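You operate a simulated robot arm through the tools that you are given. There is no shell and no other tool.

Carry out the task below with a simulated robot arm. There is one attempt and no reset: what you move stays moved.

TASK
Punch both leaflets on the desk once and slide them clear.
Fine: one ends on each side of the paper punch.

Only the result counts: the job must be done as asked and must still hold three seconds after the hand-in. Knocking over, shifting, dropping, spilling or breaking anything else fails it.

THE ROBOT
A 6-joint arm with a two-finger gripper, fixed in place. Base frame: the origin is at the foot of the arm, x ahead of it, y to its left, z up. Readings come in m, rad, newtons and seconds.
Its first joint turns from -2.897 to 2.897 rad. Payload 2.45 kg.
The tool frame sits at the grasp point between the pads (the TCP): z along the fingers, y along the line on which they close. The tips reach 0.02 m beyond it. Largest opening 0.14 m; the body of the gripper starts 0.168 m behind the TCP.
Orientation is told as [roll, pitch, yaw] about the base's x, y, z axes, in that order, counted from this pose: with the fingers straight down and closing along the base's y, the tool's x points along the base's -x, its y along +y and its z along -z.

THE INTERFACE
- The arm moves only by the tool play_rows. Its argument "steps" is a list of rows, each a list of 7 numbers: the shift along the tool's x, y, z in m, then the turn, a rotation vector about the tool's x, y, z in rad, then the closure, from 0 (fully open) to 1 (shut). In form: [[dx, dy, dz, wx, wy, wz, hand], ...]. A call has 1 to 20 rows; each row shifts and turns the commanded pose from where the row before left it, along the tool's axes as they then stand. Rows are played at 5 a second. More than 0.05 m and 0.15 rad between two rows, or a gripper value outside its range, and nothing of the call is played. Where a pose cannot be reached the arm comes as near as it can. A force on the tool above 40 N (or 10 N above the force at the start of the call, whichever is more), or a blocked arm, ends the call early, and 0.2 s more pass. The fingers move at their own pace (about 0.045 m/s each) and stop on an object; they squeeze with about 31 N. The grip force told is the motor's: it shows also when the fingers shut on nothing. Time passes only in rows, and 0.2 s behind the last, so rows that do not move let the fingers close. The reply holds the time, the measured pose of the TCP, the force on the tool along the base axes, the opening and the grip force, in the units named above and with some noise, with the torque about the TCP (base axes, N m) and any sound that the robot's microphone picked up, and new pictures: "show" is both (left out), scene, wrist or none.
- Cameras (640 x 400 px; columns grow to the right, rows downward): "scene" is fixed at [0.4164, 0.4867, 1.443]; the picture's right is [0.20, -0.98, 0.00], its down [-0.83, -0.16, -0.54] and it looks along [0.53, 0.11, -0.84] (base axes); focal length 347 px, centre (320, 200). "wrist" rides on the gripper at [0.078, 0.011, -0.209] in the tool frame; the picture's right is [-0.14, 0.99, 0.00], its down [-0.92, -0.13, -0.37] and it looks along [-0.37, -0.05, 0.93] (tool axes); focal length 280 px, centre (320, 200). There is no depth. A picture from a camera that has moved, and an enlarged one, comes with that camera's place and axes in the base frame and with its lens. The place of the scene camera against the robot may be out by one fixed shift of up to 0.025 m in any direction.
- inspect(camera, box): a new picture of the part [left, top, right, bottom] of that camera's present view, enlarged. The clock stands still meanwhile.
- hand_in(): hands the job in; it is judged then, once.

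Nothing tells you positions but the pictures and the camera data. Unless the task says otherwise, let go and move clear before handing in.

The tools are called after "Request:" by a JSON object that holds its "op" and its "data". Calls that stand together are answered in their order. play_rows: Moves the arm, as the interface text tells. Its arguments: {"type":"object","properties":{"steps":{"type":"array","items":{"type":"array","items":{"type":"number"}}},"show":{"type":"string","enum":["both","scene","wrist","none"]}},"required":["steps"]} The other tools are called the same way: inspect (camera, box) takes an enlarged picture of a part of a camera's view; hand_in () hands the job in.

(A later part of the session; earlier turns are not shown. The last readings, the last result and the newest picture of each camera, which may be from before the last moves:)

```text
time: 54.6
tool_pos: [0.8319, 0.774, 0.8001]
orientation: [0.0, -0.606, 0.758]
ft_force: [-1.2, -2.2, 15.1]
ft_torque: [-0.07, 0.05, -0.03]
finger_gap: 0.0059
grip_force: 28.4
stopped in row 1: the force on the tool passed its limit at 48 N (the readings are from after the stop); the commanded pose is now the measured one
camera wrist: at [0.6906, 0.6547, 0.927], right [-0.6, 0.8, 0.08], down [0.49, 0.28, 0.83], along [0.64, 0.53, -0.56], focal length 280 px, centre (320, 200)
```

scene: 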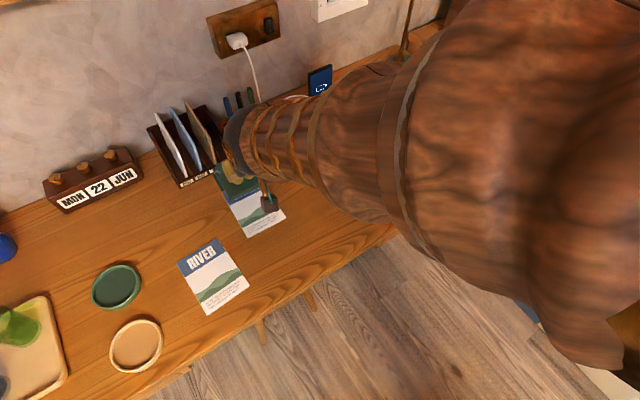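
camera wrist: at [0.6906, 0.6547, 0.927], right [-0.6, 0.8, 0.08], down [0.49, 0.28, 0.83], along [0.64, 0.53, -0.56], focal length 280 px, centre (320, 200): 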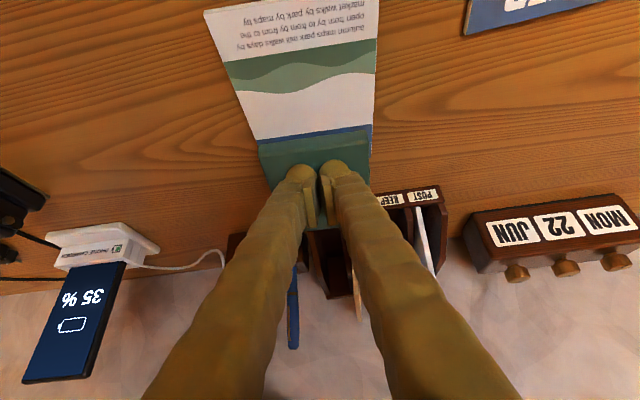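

The lid reached a hard stop: 48 N at TCP z ≈ 0.798 after about 10 mm of travel, with no sound reported. I'll raise gently and look at the paper for holes.

Request:
{"op": "play_rows", "data": {"steps": [[-0.0028, 0, -0.0041, 0, 0, 0, 1], [-0.0057, 0, -0.0083, 0, 0, 0, 1], [-0.0057, 0, -0.0083, 0, 0, 0, 1], [-0.0057, 0, -0.0083, 0, 0, 0, 1], [0.025, 0, -0.017, 0, 0, 0, 1], [0.025, 0, -0.017, 0, 0, 0, 1], [0.025, 0, -0.017, 0, 0, 0, 1], [0, 0, 0, 0, 0, 0, 1]]}}

Request:
{"op": "inspect", "data": {"camera": "scene", "box": [190, 140, 330, 230]}}

Request:
{"op": "inspect", "data": {"camera": "wrist", "box": [240, 80, 400, 180]}}

```text
time: 56.4
tool_pos: [0.765, 0.7099, 0.8334]
orientation: [0.0, -0.602, 0.758]
ft_force: [0.2, -0.1, -0.2]
ft_torque: [0.01, 0.0, 0.0]
finger_gap: 0.0002
grip_force: 29.8
camera wrist: at [0.6244, 0.5918, 0.9613], right [-0.6, 0.8, 0.08], down [0.49, 0.28, 0.83], along [0.64, 0.53, -0.56], focal length 280 px, centre (320, 200)
```

scene: 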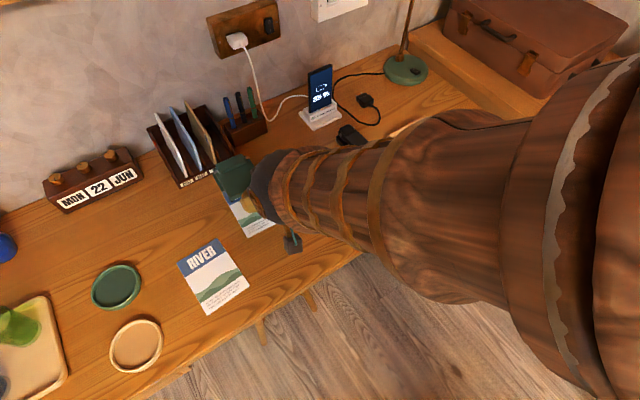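
wrist: 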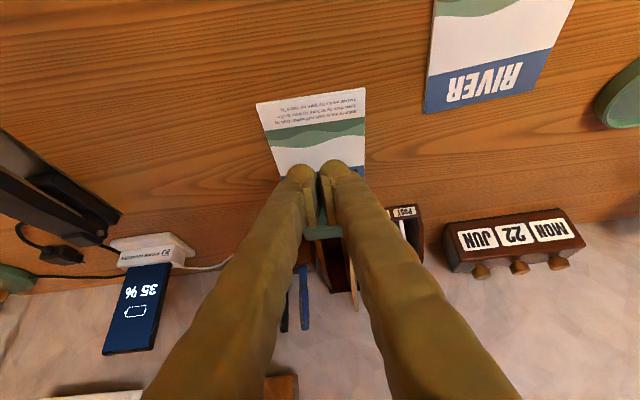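

```text
4.44 times, centred on (260, 185) of scene
camera zoom: at [0.4164, 0.4867, 1.443], right [0.2, -0.98, 0.0], down [-0.83, -0.16, -0.54], along [0.53, 0.11, -0.84], focal length 1544 px, centre (587, 267)
```

zoom: 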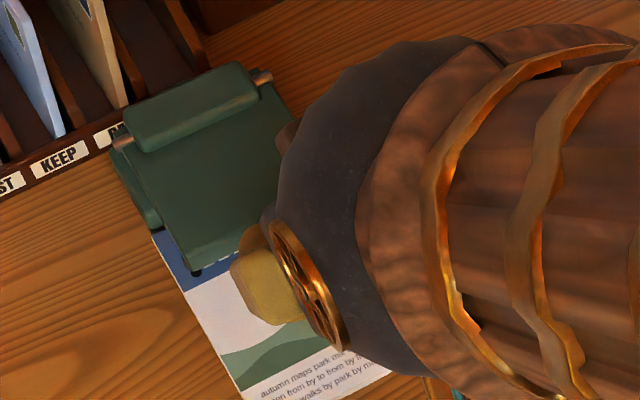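

```text
4.00 times, centred on (320, 130) of wrist
camera zoom: at [0.6244, 0.5918, 0.9613], right [-0.6, 0.8, 0.08], down [0.49, 0.28, 0.83], along [0.64, 0.53, -0.56], focal length 1122 px, centre (320, 480)
```

zoom: 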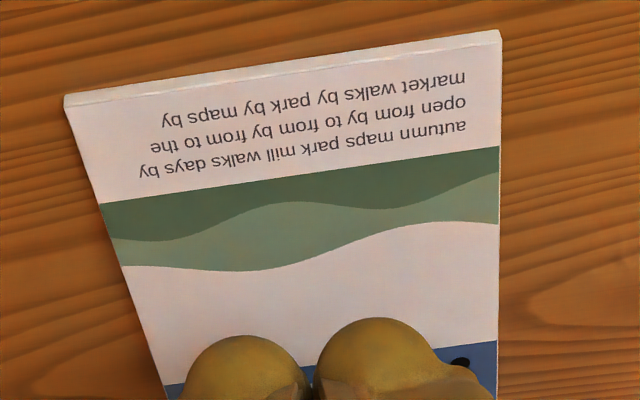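

There is a fresh hole at the header's edge, the punch hasn't moved, and the lid has reopened. WALKS is punched, so next I'll regrip it by the sides. I turn back to about 0.3 rad tilt, open, and straddle it.

Request:
{"op": "play_rows", "data": {"steps": [[0, 0, 0, 0, 0.0985, 0, 0.2], [0, 0, 0, 0, 0.0985, 0, 0.2], [0, 0, 0, 0, 0.0985, 0, 0.2], [0, 0, 0, 0, 0, 0, 0.2], [0, 0, 0, 0, 0, 0, 0.2], [0, 0, 0, 0, 0, 0, 0.2], [0, 0, 0, 0, 0, 0, 0.2], [0.0006, 0, 0.0234, 0, 0, 0, 0.2], [0.0006, 0, 0.0234, 0, 0, 0, 0.2], [0, 0, 0, 0, 0, 0, 0.2]], "show": "wrist"}}

Request:
{"op": "inspect", "data": {"camera": "wrist", "box": [200, 100, 440, 250]}}

```text
time: 58.6
tool_pos: [0.7744, 0.7184, 0.7873]
orientation: [0.0, -0.309, 0.754]
ft_force: [0.4, -0.4, -0.4]
ft_torque: [-0.01, 0.02, 0.0]
finger_gap: 0.112
grip_force: 0.1
camera wrist: at [0.6673, 0.6323, 0.9631], right [-0.58, 0.81, 0.04], down [0.64, 0.43, 0.63], along [0.49, 0.39, -0.78], focal length 280 px, centre (320, 200)
```

wrist: 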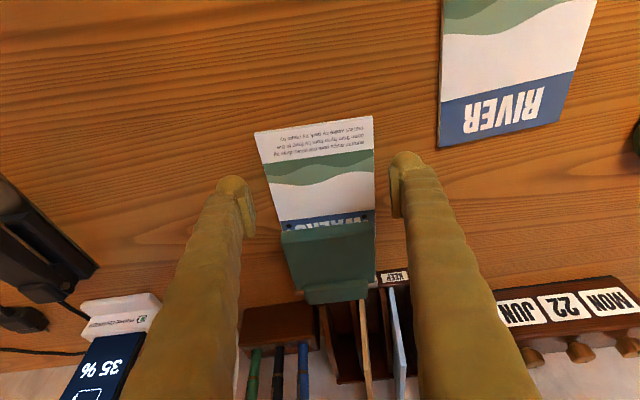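

```text
2.67 times, centred on (320, 175) of wrist
camera zoom: at [0.6673, 0.6323, 0.9631], right [-0.58, 0.81, 0.04], down [0.64, 0.43, 0.63], along [0.49, 0.39, -0.78], focal length 748 px, centre (320, 267)
```

zoom: 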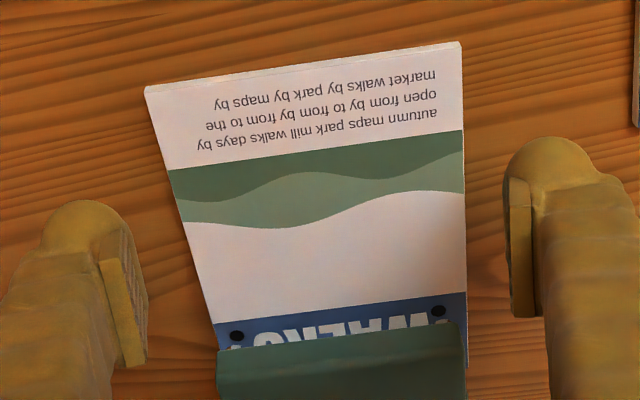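

Two clean holes are visible. I'll lower the fingers to the desk level used before and close gently.

Request:
{"op": "play_rows", "data": {"steps": [[0.004, 0, 0.0128, 0, 0, 0, 0.2], [0.0033, 0, 0.0104, 0, 0, 0, 0.2], [0.0007, 0, 0.0023, 0, 0, 0, 0.2], [0, 0, 0, 0, 0, 0, 0.25], [0, 0, 0, 0, 0, 0, 0.28], [0, 0, 0, 0, 0, 0, 0.3], [0, 0, 0, 0, 0, 0, 0.315], [0, 0, 0, 0, 0, 0, 0.325], [0, 0, 0, 0, 0, 0, 0.325]], "show": "none"}}

Request:
{"op": "inspect", "data": {"camera": "wrist", "box": [200, 100, 440, 250]}}

```text
time: 60.6
tool_pos: [0.7744, 0.7186, 0.7619]
orientation: [0.001, -0.308, 0.756]
ft_force: [-0.2, -0.9, 3.8]
ft_torque: [-0.07, 0.02, 0.05]
finger_gap: 0.0955
grip_force: 9.8
```

```text
2.67 times, centred on (320, 175) of wrist
camera zoom: at [0.6672, 0.6324, 0.9366], right [-0.58, 0.81, 0.04], down [0.64, 0.43, 0.63], along [0.49, 0.39, -0.78], focal length 748 px, centre (320, 267)
```

zoom: 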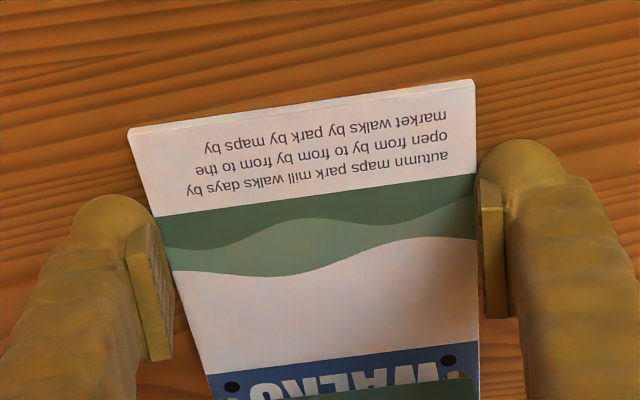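

Gripped gently again at about 10 N. Now I'll pull straight back.

Request:
{"op": "play_rows", "data": {"steps": [[0, 0, 0, 0, 0, 0, 0.33], [0.0095, 0, -0.003, 0, 0, 0, 0.33], [0.0095, 0, -0.003, 0, 0, 0, 0.33], [0.0095, 0, -0.003, 0, 0, 0, 0.33], [0.0095, 0, -0.003, 0, 0, 0, 0.33], [0, 0, 0, 0, 0, 0, 0.33]], "show": "wrist"}}

Request:
{"op": "inspect", "data": {"camera": "wrist", "box": [200, 100, 440, 250]}}

```text
time: 62.0
tool_pos: [0.7459, 0.6911, 0.7617]
orientation: [-0.001, -0.307, 0.757]
ft_force: [-0.7, -0.3, 2.7]
ft_torque: [-0.06, 0.03, -0.03]
finger_gap: 0.0945
grip_force: 1.1
camera wrist: at [0.6384, 0.6039, 0.9372], right [-0.58, 0.81, 0.04], down [0.65, 0.43, 0.63], along [0.49, 0.39, -0.78], focal length 280 px, centre (320, 200)
```

wrist: 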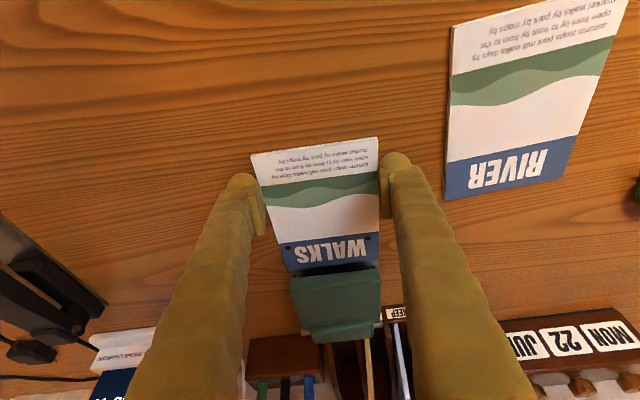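

```text
2.67 times, centred on (320, 175) of wrist
camera zoom: at [0.6384, 0.6039, 0.9372], right [-0.58, 0.81, 0.04], down [0.65, 0.43, 0.63], along [0.49, 0.39, -0.78], focal length 748 px, centre (320, 267)
```

zoom: 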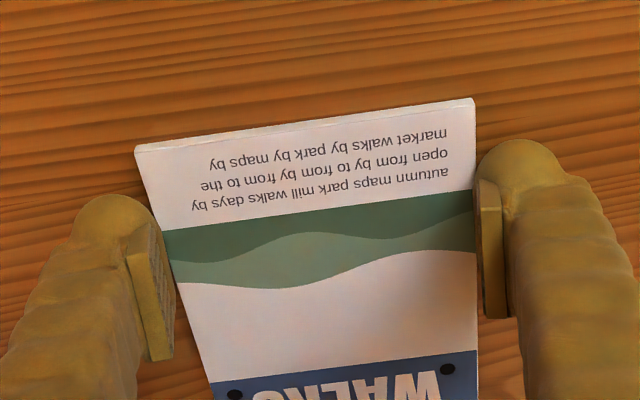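

It follows well. I'll continue pulling back about 5 cm so the leaflet leaves the plate.

Request:
{"op": "play_rows", "data": {"steps": [[0, 0, 0, 0, 0, 0, 0.333], [0.0119, 0, -0.0038, 0, 0, 0, 0.333], [0.0119, 0, -0.0038, 0, 0, 0, 0.333], [0.0119, 0, -0.0038, 0, 0, 0, 0.333], [0.0119, 0, -0.0038, 0, 0, 0, 0.333], [0.0057, 0, -0.0018, 0, 0, 0, 0.333], [0, 0, 0, 0, 0, 0, 0.333]], "show": "wrist"}}

Request:
{"op": "inspect", "data": {"camera": "wrist", "box": [200, 100, 440, 250]}}

```text
time: 63.6
tool_pos: [0.7043, 0.6533, 0.7602]
orientation: [0.0, -0.307, 0.758]
ft_force: [0.4, 0.5, 3.3]
ft_torque: [0.01, 0.07, 0.01]
finger_gap: 0.095
grip_force: 0.7
camera wrist: at [0.5972, 0.5659, 0.9363], right [-0.58, 0.81, 0.04], down [0.65, 0.43, 0.63], along [0.49, 0.39, -0.78], focal length 280 px, centre (320, 200)
```

wrist: 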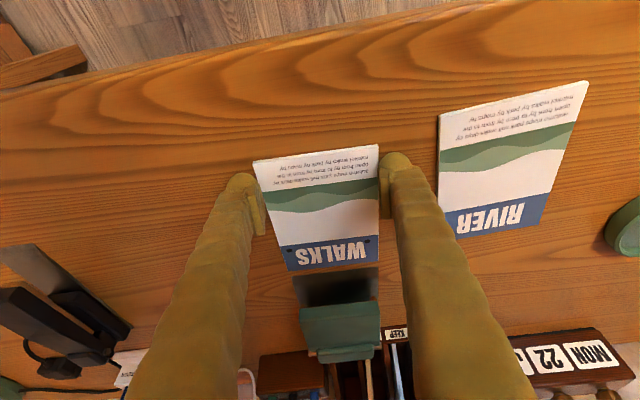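

```text
2.67 times, centred on (320, 175) of wrist
camera zoom: at [0.5972, 0.5659, 0.9363], right [-0.58, 0.81, 0.04], down [0.65, 0.43, 0.63], along [0.49, 0.39, -0.78], focal length 748 px, centre (320, 267)
```

zoom: 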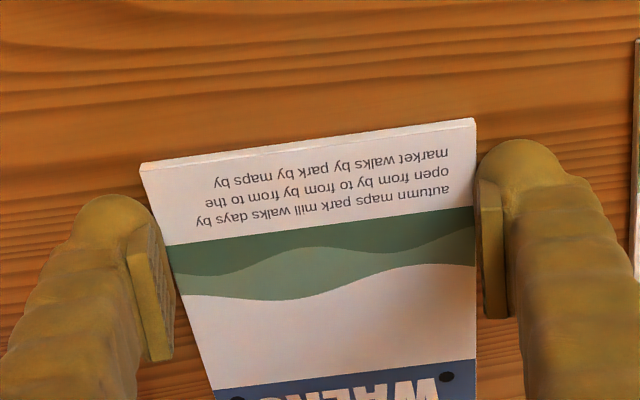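

WALKS is clear of the plate, with its top edge at n ≈ 1.077. I'll regrip it at its middle so it doesn't rotate, then slide it right.

Request:
{"op": "play_rows", "data": {"steps": [[0, 0, 0, 0, 0, 0, 0.25], [0, 0, 0, 0, 0, 0, 0.25], [-0.0238, 0, 0.0076, 0, 0, 0, 0.25], [-0.0238, 0, 0.0076, 0, 0, 0, 0.25], [0, 0, 0, 0, 0, 0, 0.25], [0, 0, 0, 0, 0, 0, 0.3], [0, 0, 0, 0, 0, 0, 0.318], [0, 0, 0, 0, 0, 0, 0.328], [0, 0, 0, 0, 0, 0, 0.328]], "show": "wrist"}}

Request:
{"op": "inspect", "data": {"camera": "wrist", "box": [200, 80, 440, 230]}}

```text
time: 65.6
tool_pos: [0.7421, 0.6881, 0.7606]
orientation: [0.0, -0.309, 0.755]
ft_force: [0.2, 0.5, 2.6]
ft_torque: [-0.04, 0.03, 0.0]
finger_gap: 0.0952
grip_force: 0.4
camera wrist: at [0.6345, 0.6004, 0.9367], right [-0.58, 0.81, 0.04], down [0.64, 0.43, 0.63], along [0.49, 0.39, -0.78], focal length 280 px, centre (320, 200)
```

wrist: 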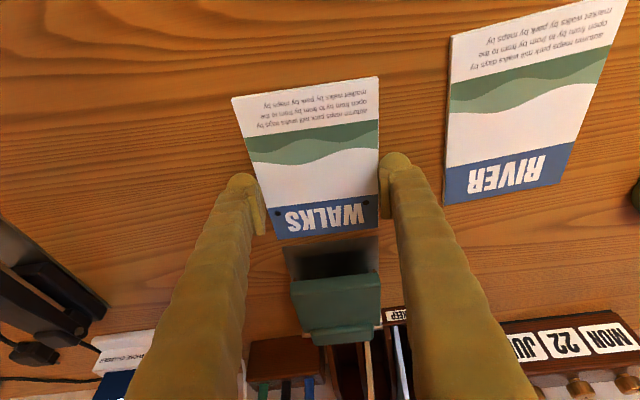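

```text
2.67 times, centred on (320, 155) of wrist
camera zoom: at [0.6345, 0.6004, 0.9367], right [-0.58, 0.81, 0.04], down [0.64, 0.43, 0.63], along [0.49, 0.39, -0.78], focal length 748 px, centre (320, 320)
```

zoom: 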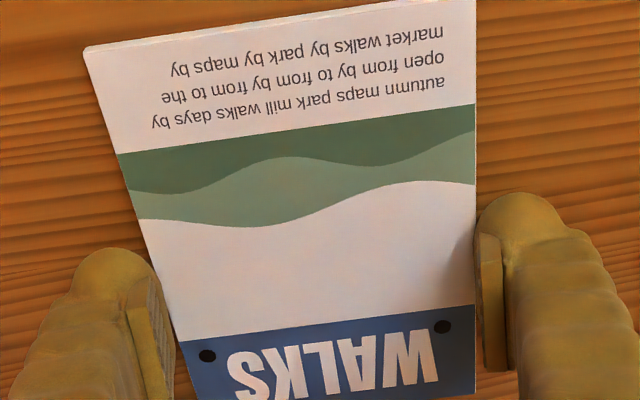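

Centred on the leaflet's middle. I'll slide right, 6 cm first.

Request:
{"op": "play_rows", "data": {"steps": [[0, -0.015, 0, 0, 0, 0, 0.329], [0, -0.015, 0, 0, 0, 0, 0.329], [0, -0.015, 0, 0, 0, 0, 0.329], [0, -0.015, 0, 0, 0, 0, 0.329], [0, 0, 0, 0, 0, 0, 0.329]], "show": "wrist"}}

```text
time: 66.8
tool_pos: [0.7817, 0.6444, 0.7601]
orientation: [-0.001, -0.307, 0.754]
ft_force: [-0.3, 0.7, 3.7]
ft_torque: [-0.02, 0.05, 0.02]
finger_gap: 0.0959
grip_force: 4.4
camera wrist: at [0.6749, 0.5571, 0.9355], right [-0.58, 0.81, 0.04], down [0.64, 0.43, 0.63], along [0.49, 0.39, -0.78], focal length 280 px, centre (320, 200)
```

wrist: 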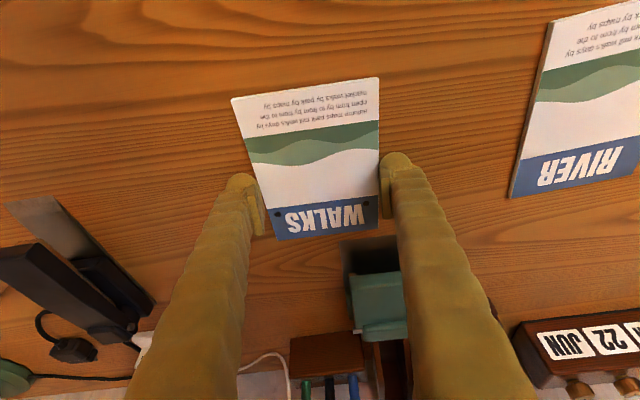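

It follows nicely. I'll go another 8 cm right; the stapler stays about 4 cm clear.

Request:
{"op": "play_rows", "data": {"steps": [[0, -0.0163, 0, 0, 0, 0, 0.329], [0, -0.0163, 0, 0, 0, 0, 0.329], [0, -0.0163, 0, 0, 0, 0, 0.329], [0, -0.0163, 0, 0, 0, 0, 0.329], [0, -0.0163, 0, 0, 0, 0, 0.329], [0, 0, 0, 0, 0, 0, 0.329]]}}

```text
time: 68.2
tool_pos: [0.8365, 0.5838, 0.7607]
orientation: [-0.001, -0.307, 0.758]
ft_force: [-0.6, -0.2, 2.0]
ft_torque: [0.02, -0.01, -0.02]
finger_gap: 0.0949
grip_force: 0.5
camera wrist: at [0.7296, 0.4969, 0.9366], right [-0.58, 0.81, 0.04], down [0.65, 0.43, 0.63], along [0.49, 0.39, -0.78], focal length 280 px, centre (320, 200)
```

scene: 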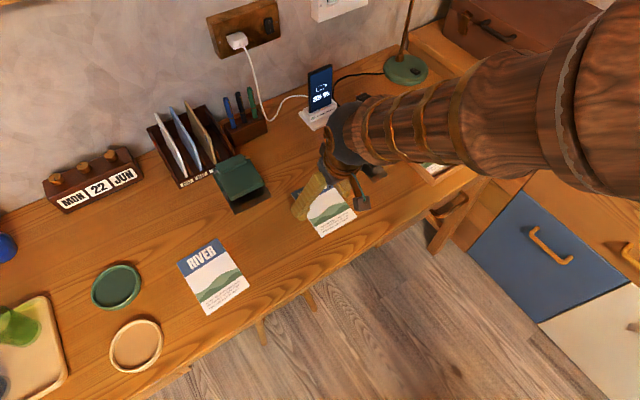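
wrist: 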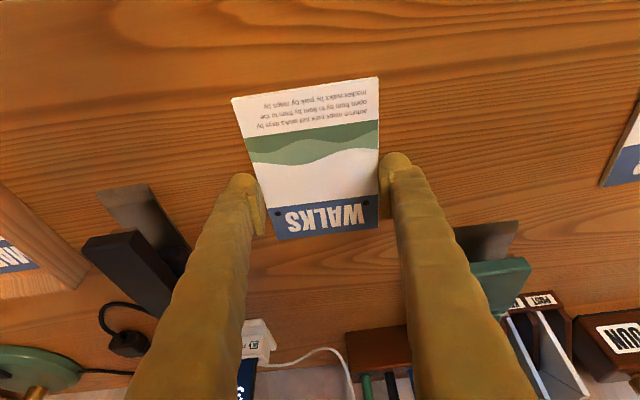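

WALKS is on the right side of the punch, clear of the stapler. I'll nudge it forward 3.5 cm so it sits more beside the punch, then release and lift.

Request:
{"op": "play_rows", "data": {"steps": [[-0.0111, 0, 0.0036, 0, 0, 0, 0.333], [-0.0111, 0, 0.0036, 0, 0, 0, 0.333], [-0.0111, 0, 0.0036, 0, 0, 0, 0.333], [0, 0, 0, 0, 0, 0, 0.333], [0, 0, 0, 0, 0, 0, 0.28], [0, 0, 0, 0, 0, 0, 0.23], [0, 0, 0, 0, 0, 0, 0.23], [-0.0053, 0, -0.0167, 0, 0, 0, 0.23], [-0.0106, 0, -0.0334, 0, 0, 0, 0.23], [-0.0106, 0, -0.0334, 0, 0, 0, 0.23], [0, 0, 0, 0, 0, 0, 0.23]]}}

Request:
{"op": "inspect", "data": {"camera": "scene", "box": [190, 130, 390, 255]}}

```text
time: 70.6
tool_pos: [0.8635, 0.6081, 0.8487]
orientation: [-0.002, -0.308, 0.756]
ft_force: [-0.1, -0.9, -0.1]
ft_torque: [0.01, 0.01, 0.02]
finger_gap: 0.1078
grip_force: 0.0
camera wrist: at [0.755, 0.5221, 1.0241], right [-0.58, 0.81, 0.04], down [0.64, 0.43, 0.63], along [0.49, 0.39, -0.78], focal length 280 px, centre (320, 200)
```

scene: 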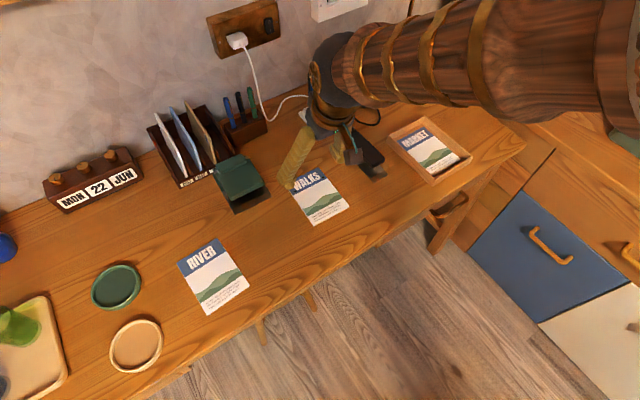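
wrist: 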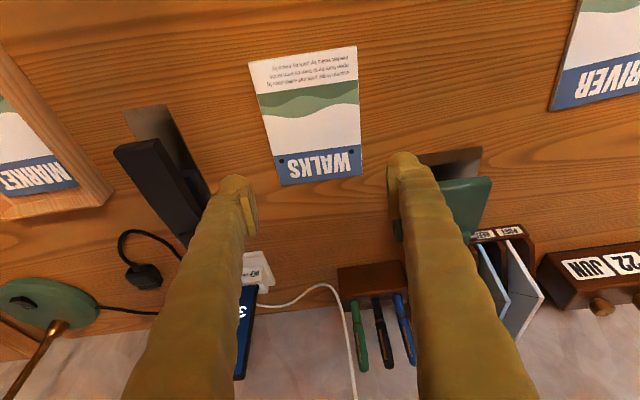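

```text
3.20 times, centred on (290, 192) of scene
camera zoom: at [0.4164, 0.4867, 1.443], right [0.2, -0.98, 0.0], down [-0.83, -0.16, -0.54], along [0.53, 0.11, -0.84], focal length 1112 px, centre (416, 224)
```

zoom: 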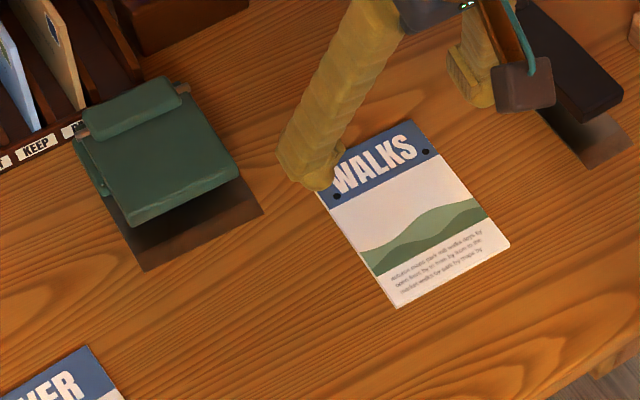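

WALKS lies to the right of the punch with both holes showing, and nothing else has moved. Now for RIVER: I'll hover over it and match its rotation of about 0.097 rad.

Request:
{"op": "play_rows", "data": {"steps": [[0.0262, 0, -0.0083, 0, 0, 0, 0.2], [0.0262, 0, -0.0083, 0, 0, 0, 0.2], [0, 0.042, 0, 0, 0, 0, 0.2], [0, 0.042, 0, 0, 0, 0, 0.2], [0, 0.042, 0, 0, 0, 0, 0.2], [0, 0.042, 0, 0, 0, 0, 0.2], [0, 0.042, 0, 0, 0, 0, 0.2], [0, 0.042, 0, 0, 0, 0, 0.2], [0, 0.0405, 0, 0, 0, 0, 0.2], [0, 0, 0, -0.0293, 0, -0.0925, 0.2], [0, 0, 0, 0, 0, 0, 0.2], [0, 0, 0, 0, 0, 0, 0.2]], "show": "wrist"}}

Request:
{"op": "inspect", "data": {"camera": "wrist", "box": [200, 60, 440, 210]}}

```text
time: 73.2
tool_pos: [0.6223, 0.7848, 0.8467]
orientation: [-0.001, -0.308, 0.851]
ft_force: [-0.1, -0.2, -0.4]
ft_torque: [0.0, -0.03, -0.01]
finger_gap: 0.1117
grip_force: 0.2
camera wrist: at [0.5229, 0.6884, 1.0228], right [-0.66, 0.75, 0.04], down [0.6, 0.49, 0.63], along [0.45, 0.44, -0.78], focal length 280 px, centre (320, 200)
```

wrist: 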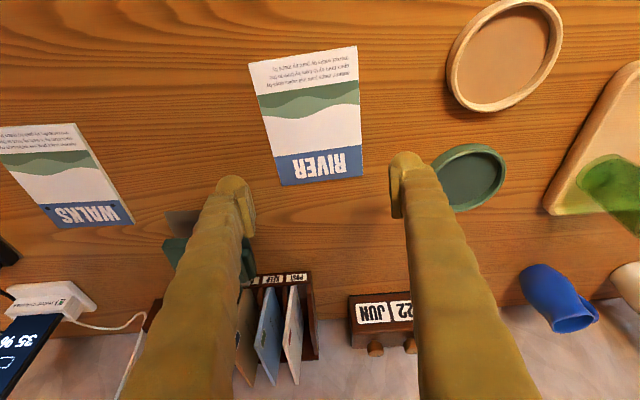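

```text
2.67 times, centred on (320, 135) of wrist
camera zoom: at [0.5229, 0.6884, 1.0228], right [-0.66, 0.75, 0.04], down [0.6, 0.49, 0.63], along [0.45, 0.44, -0.78], focal length 748 px, centre (320, 373)
```

zoom: 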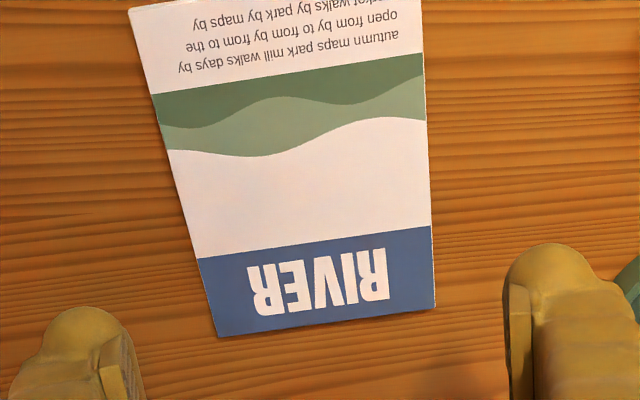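

The tool is square to RIVER and centred on it. I'll descend, close gently at its middle and check.

Request:
{"op": "play_rows", "data": {"steps": [[0.0115, 0, 0.0362, 0, 0, 0, 0.2], [0.0115, 0, 0.0362, 0, 0, 0, 0.2], [0.0029, 0, 0.0091, 0, 0, 0, 0.2], [0, 0, 0, 0, 0, 0, 0.2], [0, 0, 0, 0, 0, 0, 0.25], [0, 0, 0, 0, 0, 0, 0.28], [0, 0, 0, 0, 0, 0, 0.3], [0, 0, 0, 0, 0, 0, 0.315], [0, 0, 0, 0, 0, 0, 0.325], [0, 0, 0, 0, 0, 0, 0.325]], "show": "wrist"}}

Request:
{"op": "inspect", "data": {"camera": "wrist", "box": [200, 80, 440, 230]}}

```text
time: 75.4
tool_pos: [0.6228, 0.7825, 0.7611]
orientation: [0.001, -0.307, 0.853]
ft_force: [0.2, 0.2, 0.7]
ft_torque: [0.02, 0.03, 0.0]
finger_gap: 0.0953
grip_force: 0.5
camera wrist: at [0.5245, 0.687, 0.9368], right [-0.66, 0.75, 0.04], down [0.6, 0.49, 0.63], along [0.45, 0.44, -0.78], focal length 280 px, centre (320, 200)
```

wrist: 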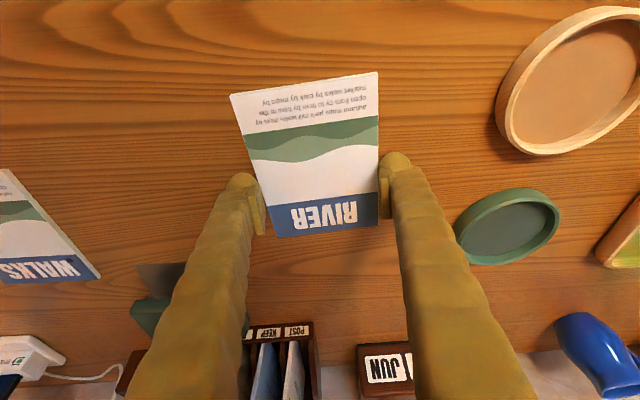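

```text
2.67 times, centred on (320, 155) of wrist
camera zoom: at [0.5245, 0.687, 0.9368], right [-0.66, 0.75, 0.04], down [0.6, 0.49, 0.63], along [0.45, 0.44, -0.78], focal length 748 px, centre (320, 320)
```

zoom: 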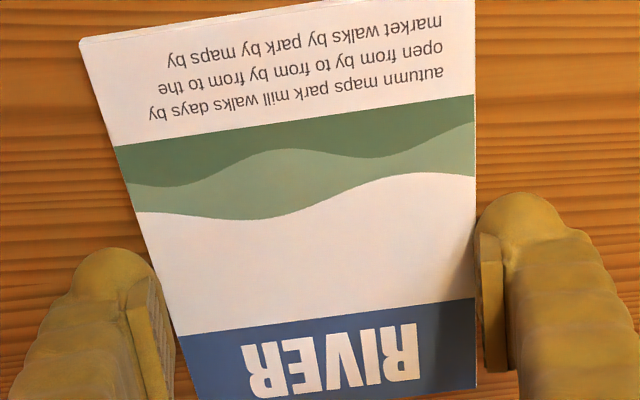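

Gripped at the middle. I'll rotate it back by 0.097 rad to line up with the punch, then slide right to the punch's centreline.

Request:
{"op": "play_rows", "data": {"steps": [[0, 0, 0, 0, 0, 0, 0.33], [0, 0, 0, 0.0098, 0, 0.0308, 0.33], [0, 0, 0, 0.0098, 0, 0.0308, 0.33], [0, 0, 0, 0.0097, 0, 0.0309, 0.33], [0, -0.015, 0, 0, 0, 0, 0.33], [0, -0.015, 0, 0, 0, 0, 0.33], [0, -0.015, 0, 0, 0, 0, 0.33], [0, -0.015, 0, 0, 0, 0, 0.33], [0, -0.015, 0, 0, 0, 0, 0.33], [0, 0, 0, 0, 0, 0, 0.33]], "show": "wrist"}}

```text
time: 77.6
tool_pos: [0.6732, 0.7288, 0.7639]
orientation: [0.0, -0.307, 0.757]
ft_force: [0.2, -0.1, 1.6]
ft_torque: [0.05, 0.05, -0.01]
finger_gap: 0.0941
grip_force: 0.6
camera wrist: at [0.5663, 0.6425, 0.9388], right [-0.58, 0.81, 0.04], down [0.64, 0.43, 0.63], along [0.49, 0.39, -0.78], focal length 280 px, centre (320, 200)
```

wrist: 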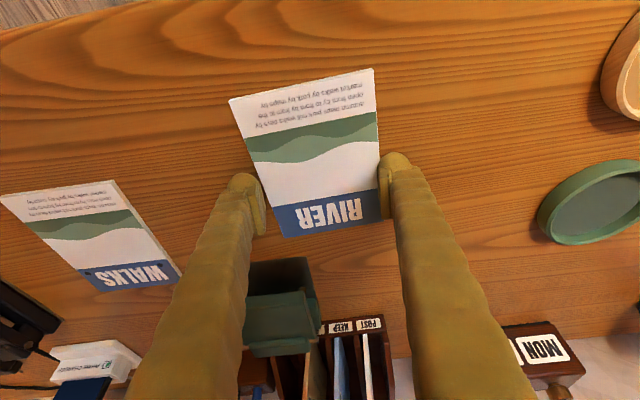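

It follows with a slight rotation relative to the fingers. The tool is also about 2 mm higher than before, so I'll lower it a touch and continue right.

Request:
{"op": "play_rows", "data": {"steps": [[0.0006, 0, 0.0019, 0, 0, 0, 0.328], [0, -0.0154, 0, 0, 0, 0, 0.328], [0, -0.0154, 0, 0, 0, 0, 0.328], [0, -0.0154, 0, 0, 0, 0, 0.328], [0, -0.0154, 0, 0, 0, 0, 0.328], [0, -0.0154, 0, 0, 0, 0, 0.328], [0, 0, 0, 0, 0, 0, 0.328]], "show": "wrist"}}

Request:
{"op": "inspect", "data": {"camera": "wrist", "box": [200, 60, 440, 210]}}

Request:
{"op": "inspect", "data": {"camera": "wrist", "box": [270, 200, 400, 281]}}

```text
time: 79.2
tool_pos: [0.7275, 0.6709, 0.7606]
orientation: [0.0, -0.306, 0.758]
ft_force: [0.3, 0.0, 2.4]
ft_torque: [0.11, 0.14, 0.02]
finger_gap: 0.0942
grip_force: 0.1
camera wrist: at [0.6197, 0.586, 0.9366], right [-0.58, 0.81, 0.04], down [0.64, 0.43, 0.63], along [0.49, 0.39, -0.78], focal length 280 px, centre (320, 200)
```

wrist: 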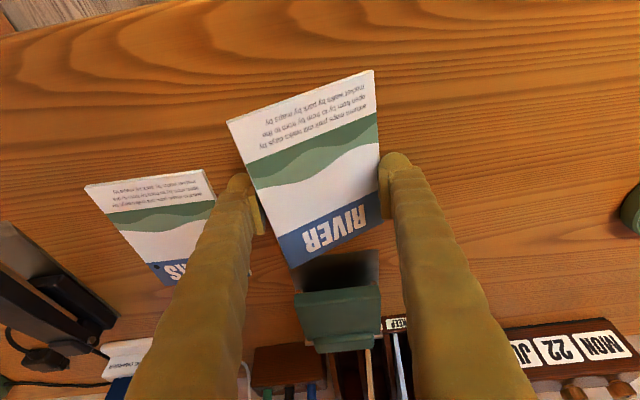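

```text
2.67 times, centred on (320, 135) of wrist
camera zoom: at [0.6197, 0.586, 0.9366], right [-0.58, 0.81, 0.04], down [0.64, 0.43, 0.63], along [0.49, 0.39, -0.78], focal length 748 px, centre (320, 373)
```

zoom: 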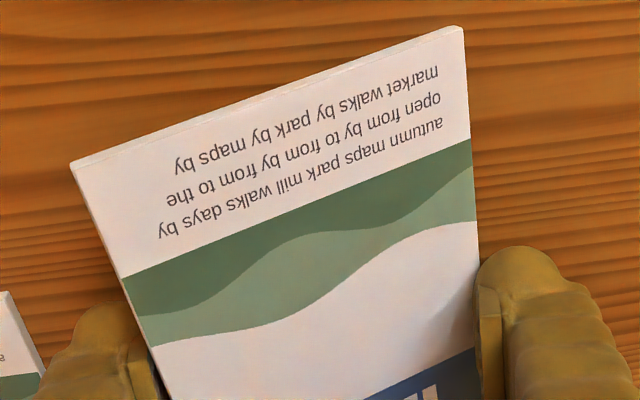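

```text
4.92 times, centred on (335, 240) of wrist
camera zoom: at [0.6197, 0.586, 0.9366], right [-0.58, 0.81, 0.04], down [0.64, 0.43, 0.63], along [0.49, 0.39, -0.78], focal length 1380 px, centre (246, 1)
```

zoom: 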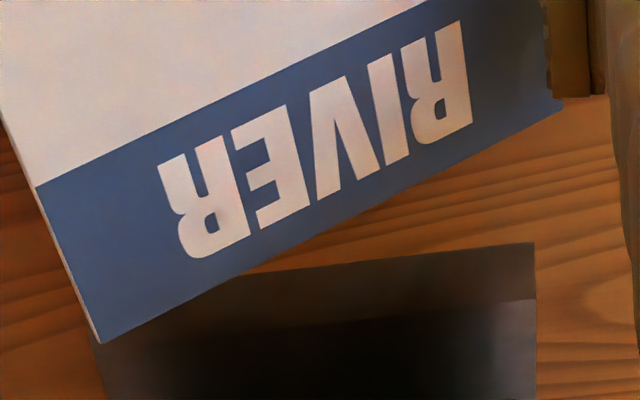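

RIVER has pivoted in the loose grip, about 0.18 rad, and one corner is over the plate. I'll pull it back 2 cm with a slightly firmer grip before correcting the angle.

Request:
{"op": "play_rows", "data": {"steps": [[0, 0, 0, 0, 0, 0, 0.334], [0, 0, 0, 0, 0, 0, 0.334], [0.0095, 0, -0.003, 0, 0, 0, 0.334], [0.0095, 0, -0.003, 0, 0, 0, 0.334], [0.0095, 0, -0.003, 0, 0, 0, 0.334], [0, 0, 0, 0, 0, 0, 0.334]], "show": "wrist"}}

Request:
{"op": "inspect", "data": {"camera": "wrist", "box": [190, 60, 450, 222]}}

```text
time: 80.6
tool_pos: [0.7046, 0.6516, 0.7613]
orientation: [0.001, -0.307, 0.757]
ft_force: [0.0, 0.9, 0.4]
ft_torque: [0.06, 0.02, -0.01]
finger_gap: 0.0941
grip_force: 0.0
camera wrist: at [0.598, 0.5655, 0.9369], right [-0.58, 0.81, 0.04], down [0.64, 0.43, 0.63], along [0.49, 0.39, -0.78], focal length 280 px, centre (320, 200)
```

wrist: 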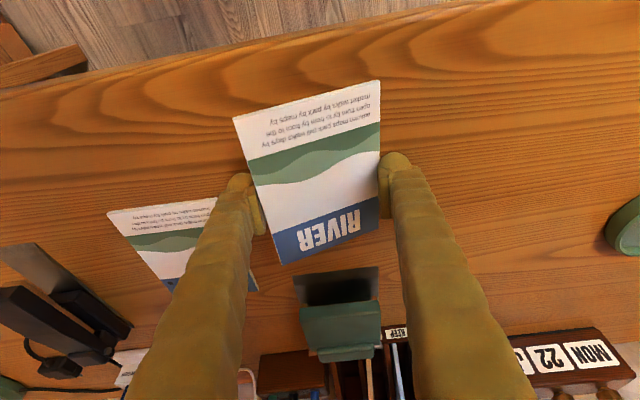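

```text
2.46 times, centred on (320, 141) of wrist
camera zoom: at [0.598, 0.5655, 0.9369], right [-0.58, 0.81, 0.04], down [0.64, 0.43, 0.63], along [0.49, 0.39, -0.78], focal length 690 px, centre (320, 345)
```

zoom: 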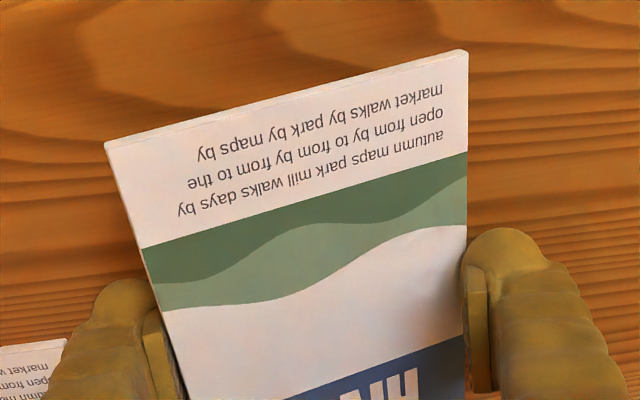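

It has partly straightened. I'll check from the scene camera whether it still lies flat.

Request:
{"op": "inspect", "data": {"camera": "scene", "box": [170, 150, 370, 275]}}

Request:
{"op": "inspect", "data": {"camera": "wrist", "box": [220, 190, 420, 315]}}

Request:
{"op": "inspect", "data": {"camera": "wrist", "box": [220, 75, 300, 125]}}

```text
3.20 times, centred on (270, 212) of scene
camera zoom: at [0.4164, 0.4867, 1.443], right [0.2, -0.98, 0.0], down [-0.83, -0.16, -0.54], along [0.53, 0.11, -0.84], focal length 1112 px, centre (480, 160)
```

zoom: 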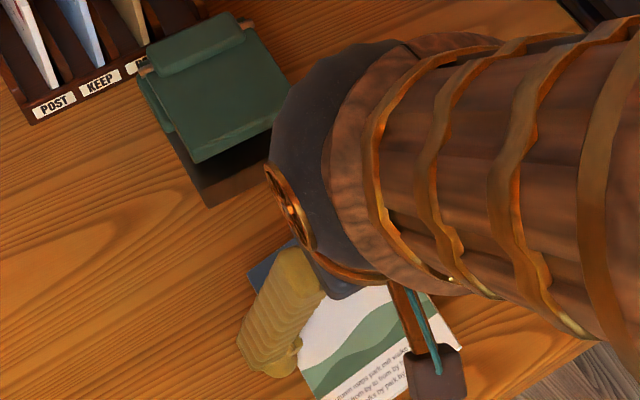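

```text
3.20 times, centred on (320, 252) of wrist
camera zoom: at [0.598, 0.5655, 0.9369], right [-0.58, 0.81, 0.04], down [0.64, 0.43, 0.63], along [0.49, 0.39, -0.78], focal length 897 px, centre (320, 32)
```

zoom: 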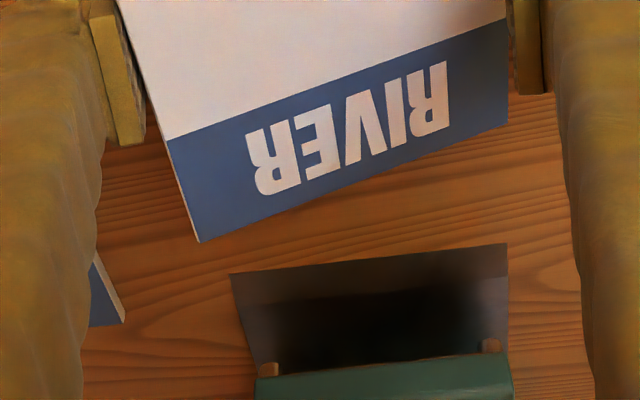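

```text
8.00 times, centred on (260, 100) of wrist
camera zoom: at [0.598, 0.5655, 0.9369], right [-0.58, 0.81, 0.04], down [0.64, 0.43, 0.63], along [0.49, 0.39, -0.78], focal length 2243 px, centre (800, 1000)
```

zoom: 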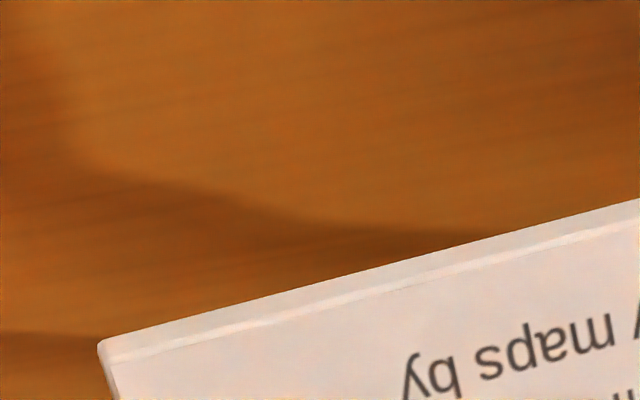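

The near end seems slightly lifted, judging by its shadow. I'll open the fingers so it settles flat, rise a bit and look.

Request:
{"op": "play_rows", "data": {"steps": [[0, 0, 0, 0, 0, 0, 0.3], [0, 0, 0, 0, 0, 0, 0.25], [0, 0, 0, 0, 0, 0, 0.17], [0, 0, 0, 0, 0, 0, 0.17], [-0.0106, 0, -0.0334, 0, 0, 0, 0.17], [0, 0, 0, 0, 0, 0, 0.17], [0, 0, 0, 0, 0, 0, 0.17]], "show": "wrist"}}

Request:
{"op": "inspect", "data": {"camera": "wrist", "box": [190, 60, 450, 222]}}

Request:
{"op": "inspect", "data": {"camera": "wrist", "box": [220, 170, 420, 295]}}

```text
time: 82.2
tool_pos: [0.7066, 0.6528, 0.7969]
orientation: [0.0, -0.306, 0.758]
ft_force: [-0.4, 0.6, -0.1]
ft_torque: [0.01, 0.01, 0.01]
finger_gap: 0.1164
grip_force: 0.1
camera wrist: at [0.5979, 0.5669, 0.9723], right [-0.58, 0.81, 0.04], down [0.64, 0.43, 0.63], along [0.49, 0.39, -0.78], focal length 280 px, centre (320, 200)
```

wrist: 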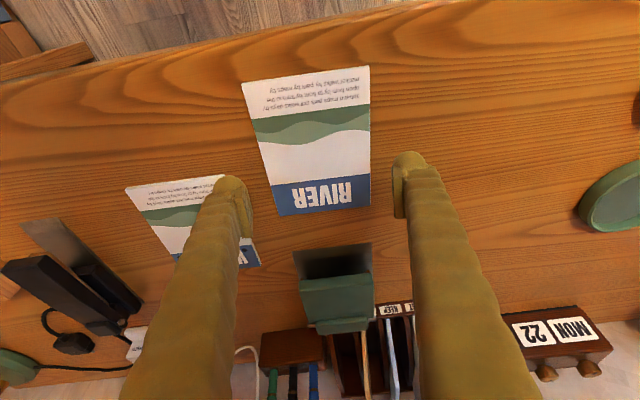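

```text
2.46 times, centred on (320, 141) of wrist
camera zoom: at [0.5979, 0.5669, 0.9723], right [-0.58, 0.81, 0.04], down [0.64, 0.43, 0.63], along [0.49, 0.39, -0.78], focal length 690 px, centre (320, 345)
```

zoom: 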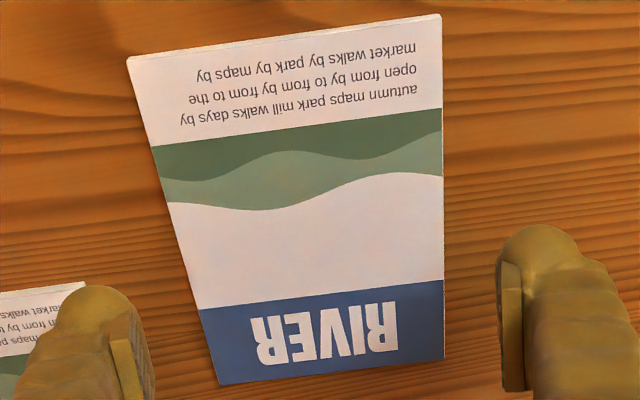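

```text
3.20 times, centred on (320, 232) of wrist
camera zoom: at [0.5979, 0.5669, 0.9723], right [-0.58, 0.81, 0.04], down [0.64, 0.43, 0.63], along [0.49, 0.39, -0.78], focal length 897 px, centre (320, 96)
```

zoom: 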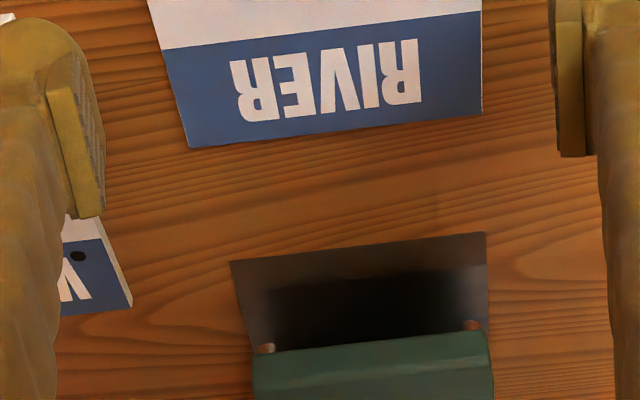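

It has settled flat and straight, aligned with the punch: centre l ≈ -0.0105, top edge n ≈ 1.028. The punch hasn't moved. I'll grip it near its near end and push it in as I did with WALKS.

Request:
{"op": "play_rows", "data": {"steps": [[0.0419, 0, -0.0133, 0, 0, 0, 0.2], [0.0091, 0, 0.0286, 0, 0, 0, 0.2], [0.002, 0, 0.0062, 0, 0, 0, 0.2], [0, 0, 0, 0, 0, 0, 0.2], [0, 0, 0, 0, 0, 0, 0.25], [0, 0, 0, 0, 0, 0, 0.28], [0, 0, 0, 0, 0, 0, 0.3], [0, 0, 0, 0, 0, 0, 0.315], [0, 0, 0, 0, 0, 0, 0.325], [0, 0, 0, 0, 0, 0, 0.329], [0, 0, 0, 0, 0, 0, 0.329]], "show": "wrist"}}

Request:
{"op": "inspect", "data": {"camera": "wrist", "box": [200, 100, 440, 250]}}

```text
time: 84.6
tool_pos: [0.6736, 0.6231, 0.7608]
orientation: [0.001, -0.308, 0.756]
ft_force: [0.7, -0.6, 7.4]
ft_torque: [0.17, 0.27, 0.03]
finger_gap: 0.0959
grip_force: 1.1
camera wrist: at [0.5649, 0.5369, 0.9354], right [-0.58, 0.81, 0.04], down [0.64, 0.43, 0.63], along [0.49, 0.4, -0.78], focal length 280 px, centre (320, 200)
```

wrist: 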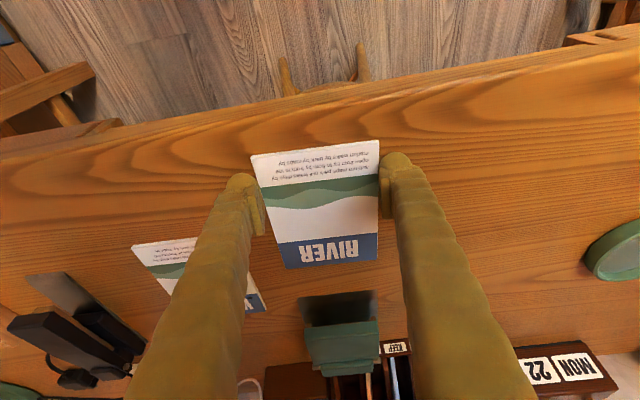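

```text
2.67 times, centred on (320, 175) of wrist
camera zoom: at [0.5649, 0.5369, 0.9354], right [-0.58, 0.81, 0.04], down [0.64, 0.43, 0.63], along [0.49, 0.4, -0.78], focal length 748 px, centre (320, 267)
```

zoom: 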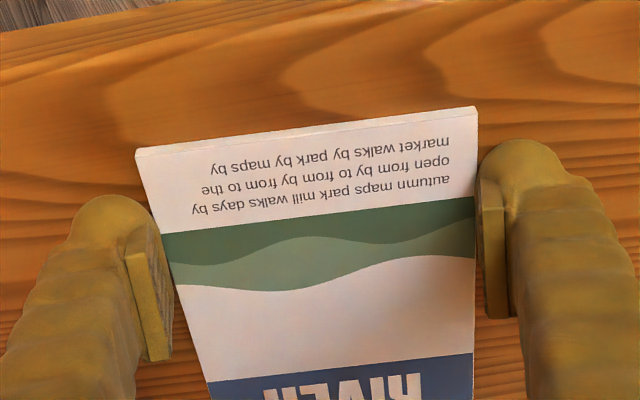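

Gripped squarely. I'll ease up half a millimetre and stroke forward 5 cm.

Request:
{"op": "play_rows", "data": {"steps": [[-0.00015, 0, -0.0005, 0, 0, 0, 0.331], [-0.0119, 0, 0.0038, 0, 0, 0, 0.331], [-0.0119, 0, 0.0038, 0, 0, 0, 0.331], [-0.0119, 0, 0.0038, 0, 0, 0, 0.331], [-0.0119, 0, 0.0038, 0, 0, 0, 0.331], [0, 0, 0, 0, 0, 0, 0.331]], "show": "wrist"}}

Request:
{"op": "inspect", "data": {"camera": "wrist", "box": [200, 100, 440, 250]}}

Request:
{"op": "inspect", "data": {"camera": "wrist", "box": [270, 230, 400, 311]}}

```text
time: 86.0
tool_pos: [0.7094, 0.657, 0.7591]
orientation: [0.0, -0.306, 0.757]
ft_force: [0.9, 0.2, 4.0]
ft_torque: [-0.02, 0.0, 0.02]
finger_gap: 0.0956
grip_force: 10.7
camera wrist: at [0.6025, 0.5709, 0.9355], right [-0.58, 0.81, 0.04], down [0.64, 0.43, 0.63], along [0.49, 0.39, -0.78], focal length 280 px, centre (320, 200)
```

wrist: 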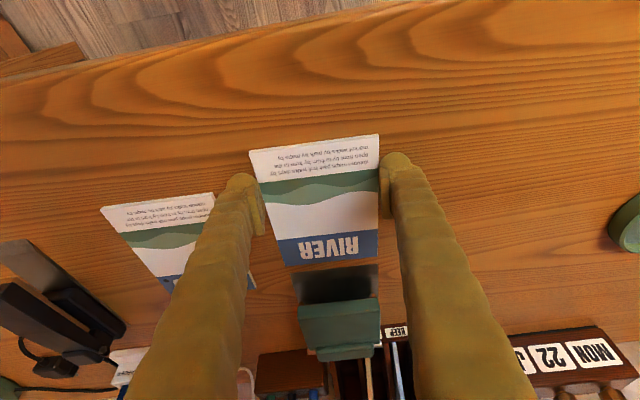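

```text
2.67 times, centred on (320, 175) of wrist
camera zoom: at [0.6025, 0.5709, 0.9355], right [-0.58, 0.81, 0.04], down [0.64, 0.43, 0.63], along [0.49, 0.39, -0.78], focal length 748 px, centre (320, 267)
```

zoom: 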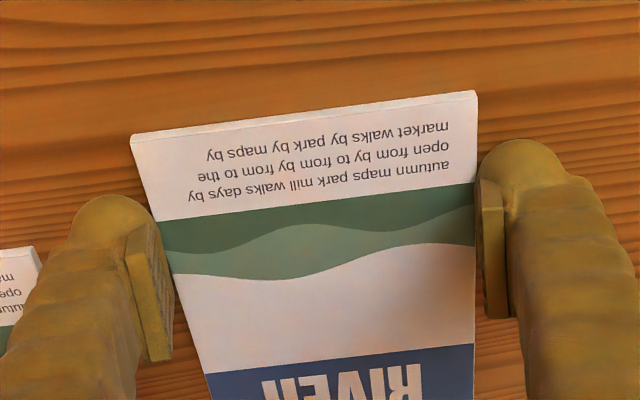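

```text
4.92 times, centred on (335, 270) of wrist
camera zoom: at [0.6025, 0.5709, 0.9355], right [-0.58, 0.81, 0.04], down [0.64, 0.43, 0.63], along [0.49, 0.39, -0.78], focal length 1380 px, centre (246, -147)
```

zoom: 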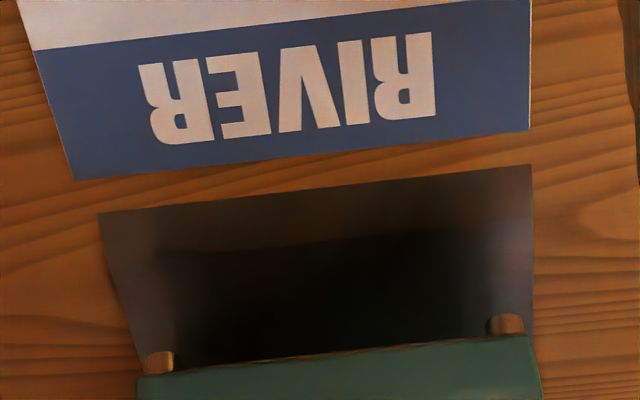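

Straight and aligned. Another 4 cm stroke takes it onto the plate.

Request:
{"op": "play_rows", "data": {"steps": [[-0.0105, 0.0003, 0.0034, 0, 0, 0, 0.332], [-0.0105, 0.0003, 0.0034, 0, 0, 0, 0.332], [-0.0105, 0.0003, 0.0034, 0, 0, 0, 0.332], [-0.0105, 0, 0.0034, 0, 0, 0, 0.332], [0, 0, 0, 0, 0, 0, 0.332]], "show": "wrist"}}

Request:
{"op": "inspect", "data": {"camera": "wrist", "box": [200, 100, 440, 250]}}

Request:
{"op": "inspect", "data": {"camera": "wrist", "box": [270, 220, 400, 301]}}

```text
time: 87.2
tool_pos: [0.7417, 0.6886, 0.7602]
orientation: [0.001, -0.308, 0.758]
ft_force: [-2.2, -2.5, 10.3]
ft_torque: [0.04, -0.1, -0.03]
finger_gap: 0.0959
grip_force: 30.9
camera wrist: at [0.6339, 0.6019, 0.9354], right [-0.58, 0.81, 0.04], down [0.64, 0.43, 0.63], along [0.49, 0.39, -0.78], focal length 280 px, centre (320, 200)
```

wrist: 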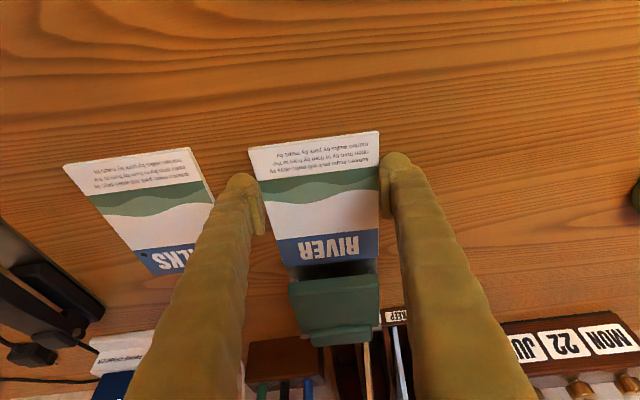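

```text
2.67 times, centred on (320, 175) of wrist
camera zoom: at [0.6339, 0.6019, 0.9354], right [-0.58, 0.81, 0.04], down [0.64, 0.43, 0.63], along [0.49, 0.39, -0.78], focal length 748 px, centre (320, 267)
```

zoom: 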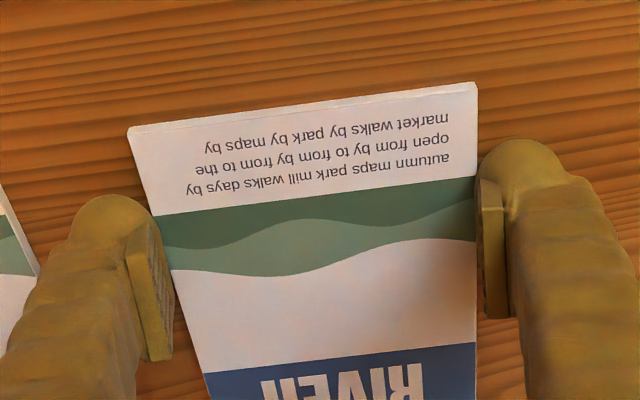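

```text
4.92 times, centred on (335, 260) of wrist
camera zoom: at [0.6339, 0.6019, 0.9354], right [-0.58, 0.81, 0.04], down [0.64, 0.43, 0.63], along [0.49, 0.39, -0.78], focal length 1380 px, centre (246, -98)
```

zoom: 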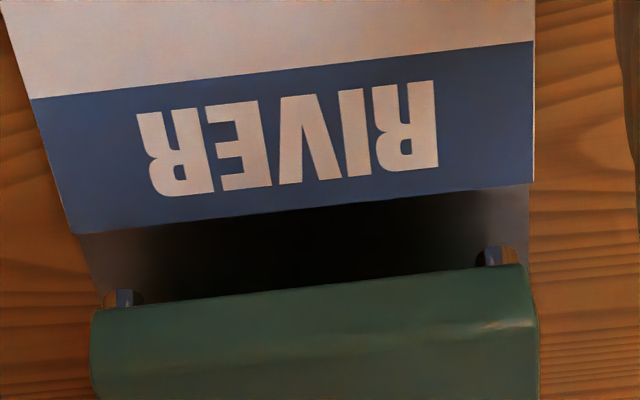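

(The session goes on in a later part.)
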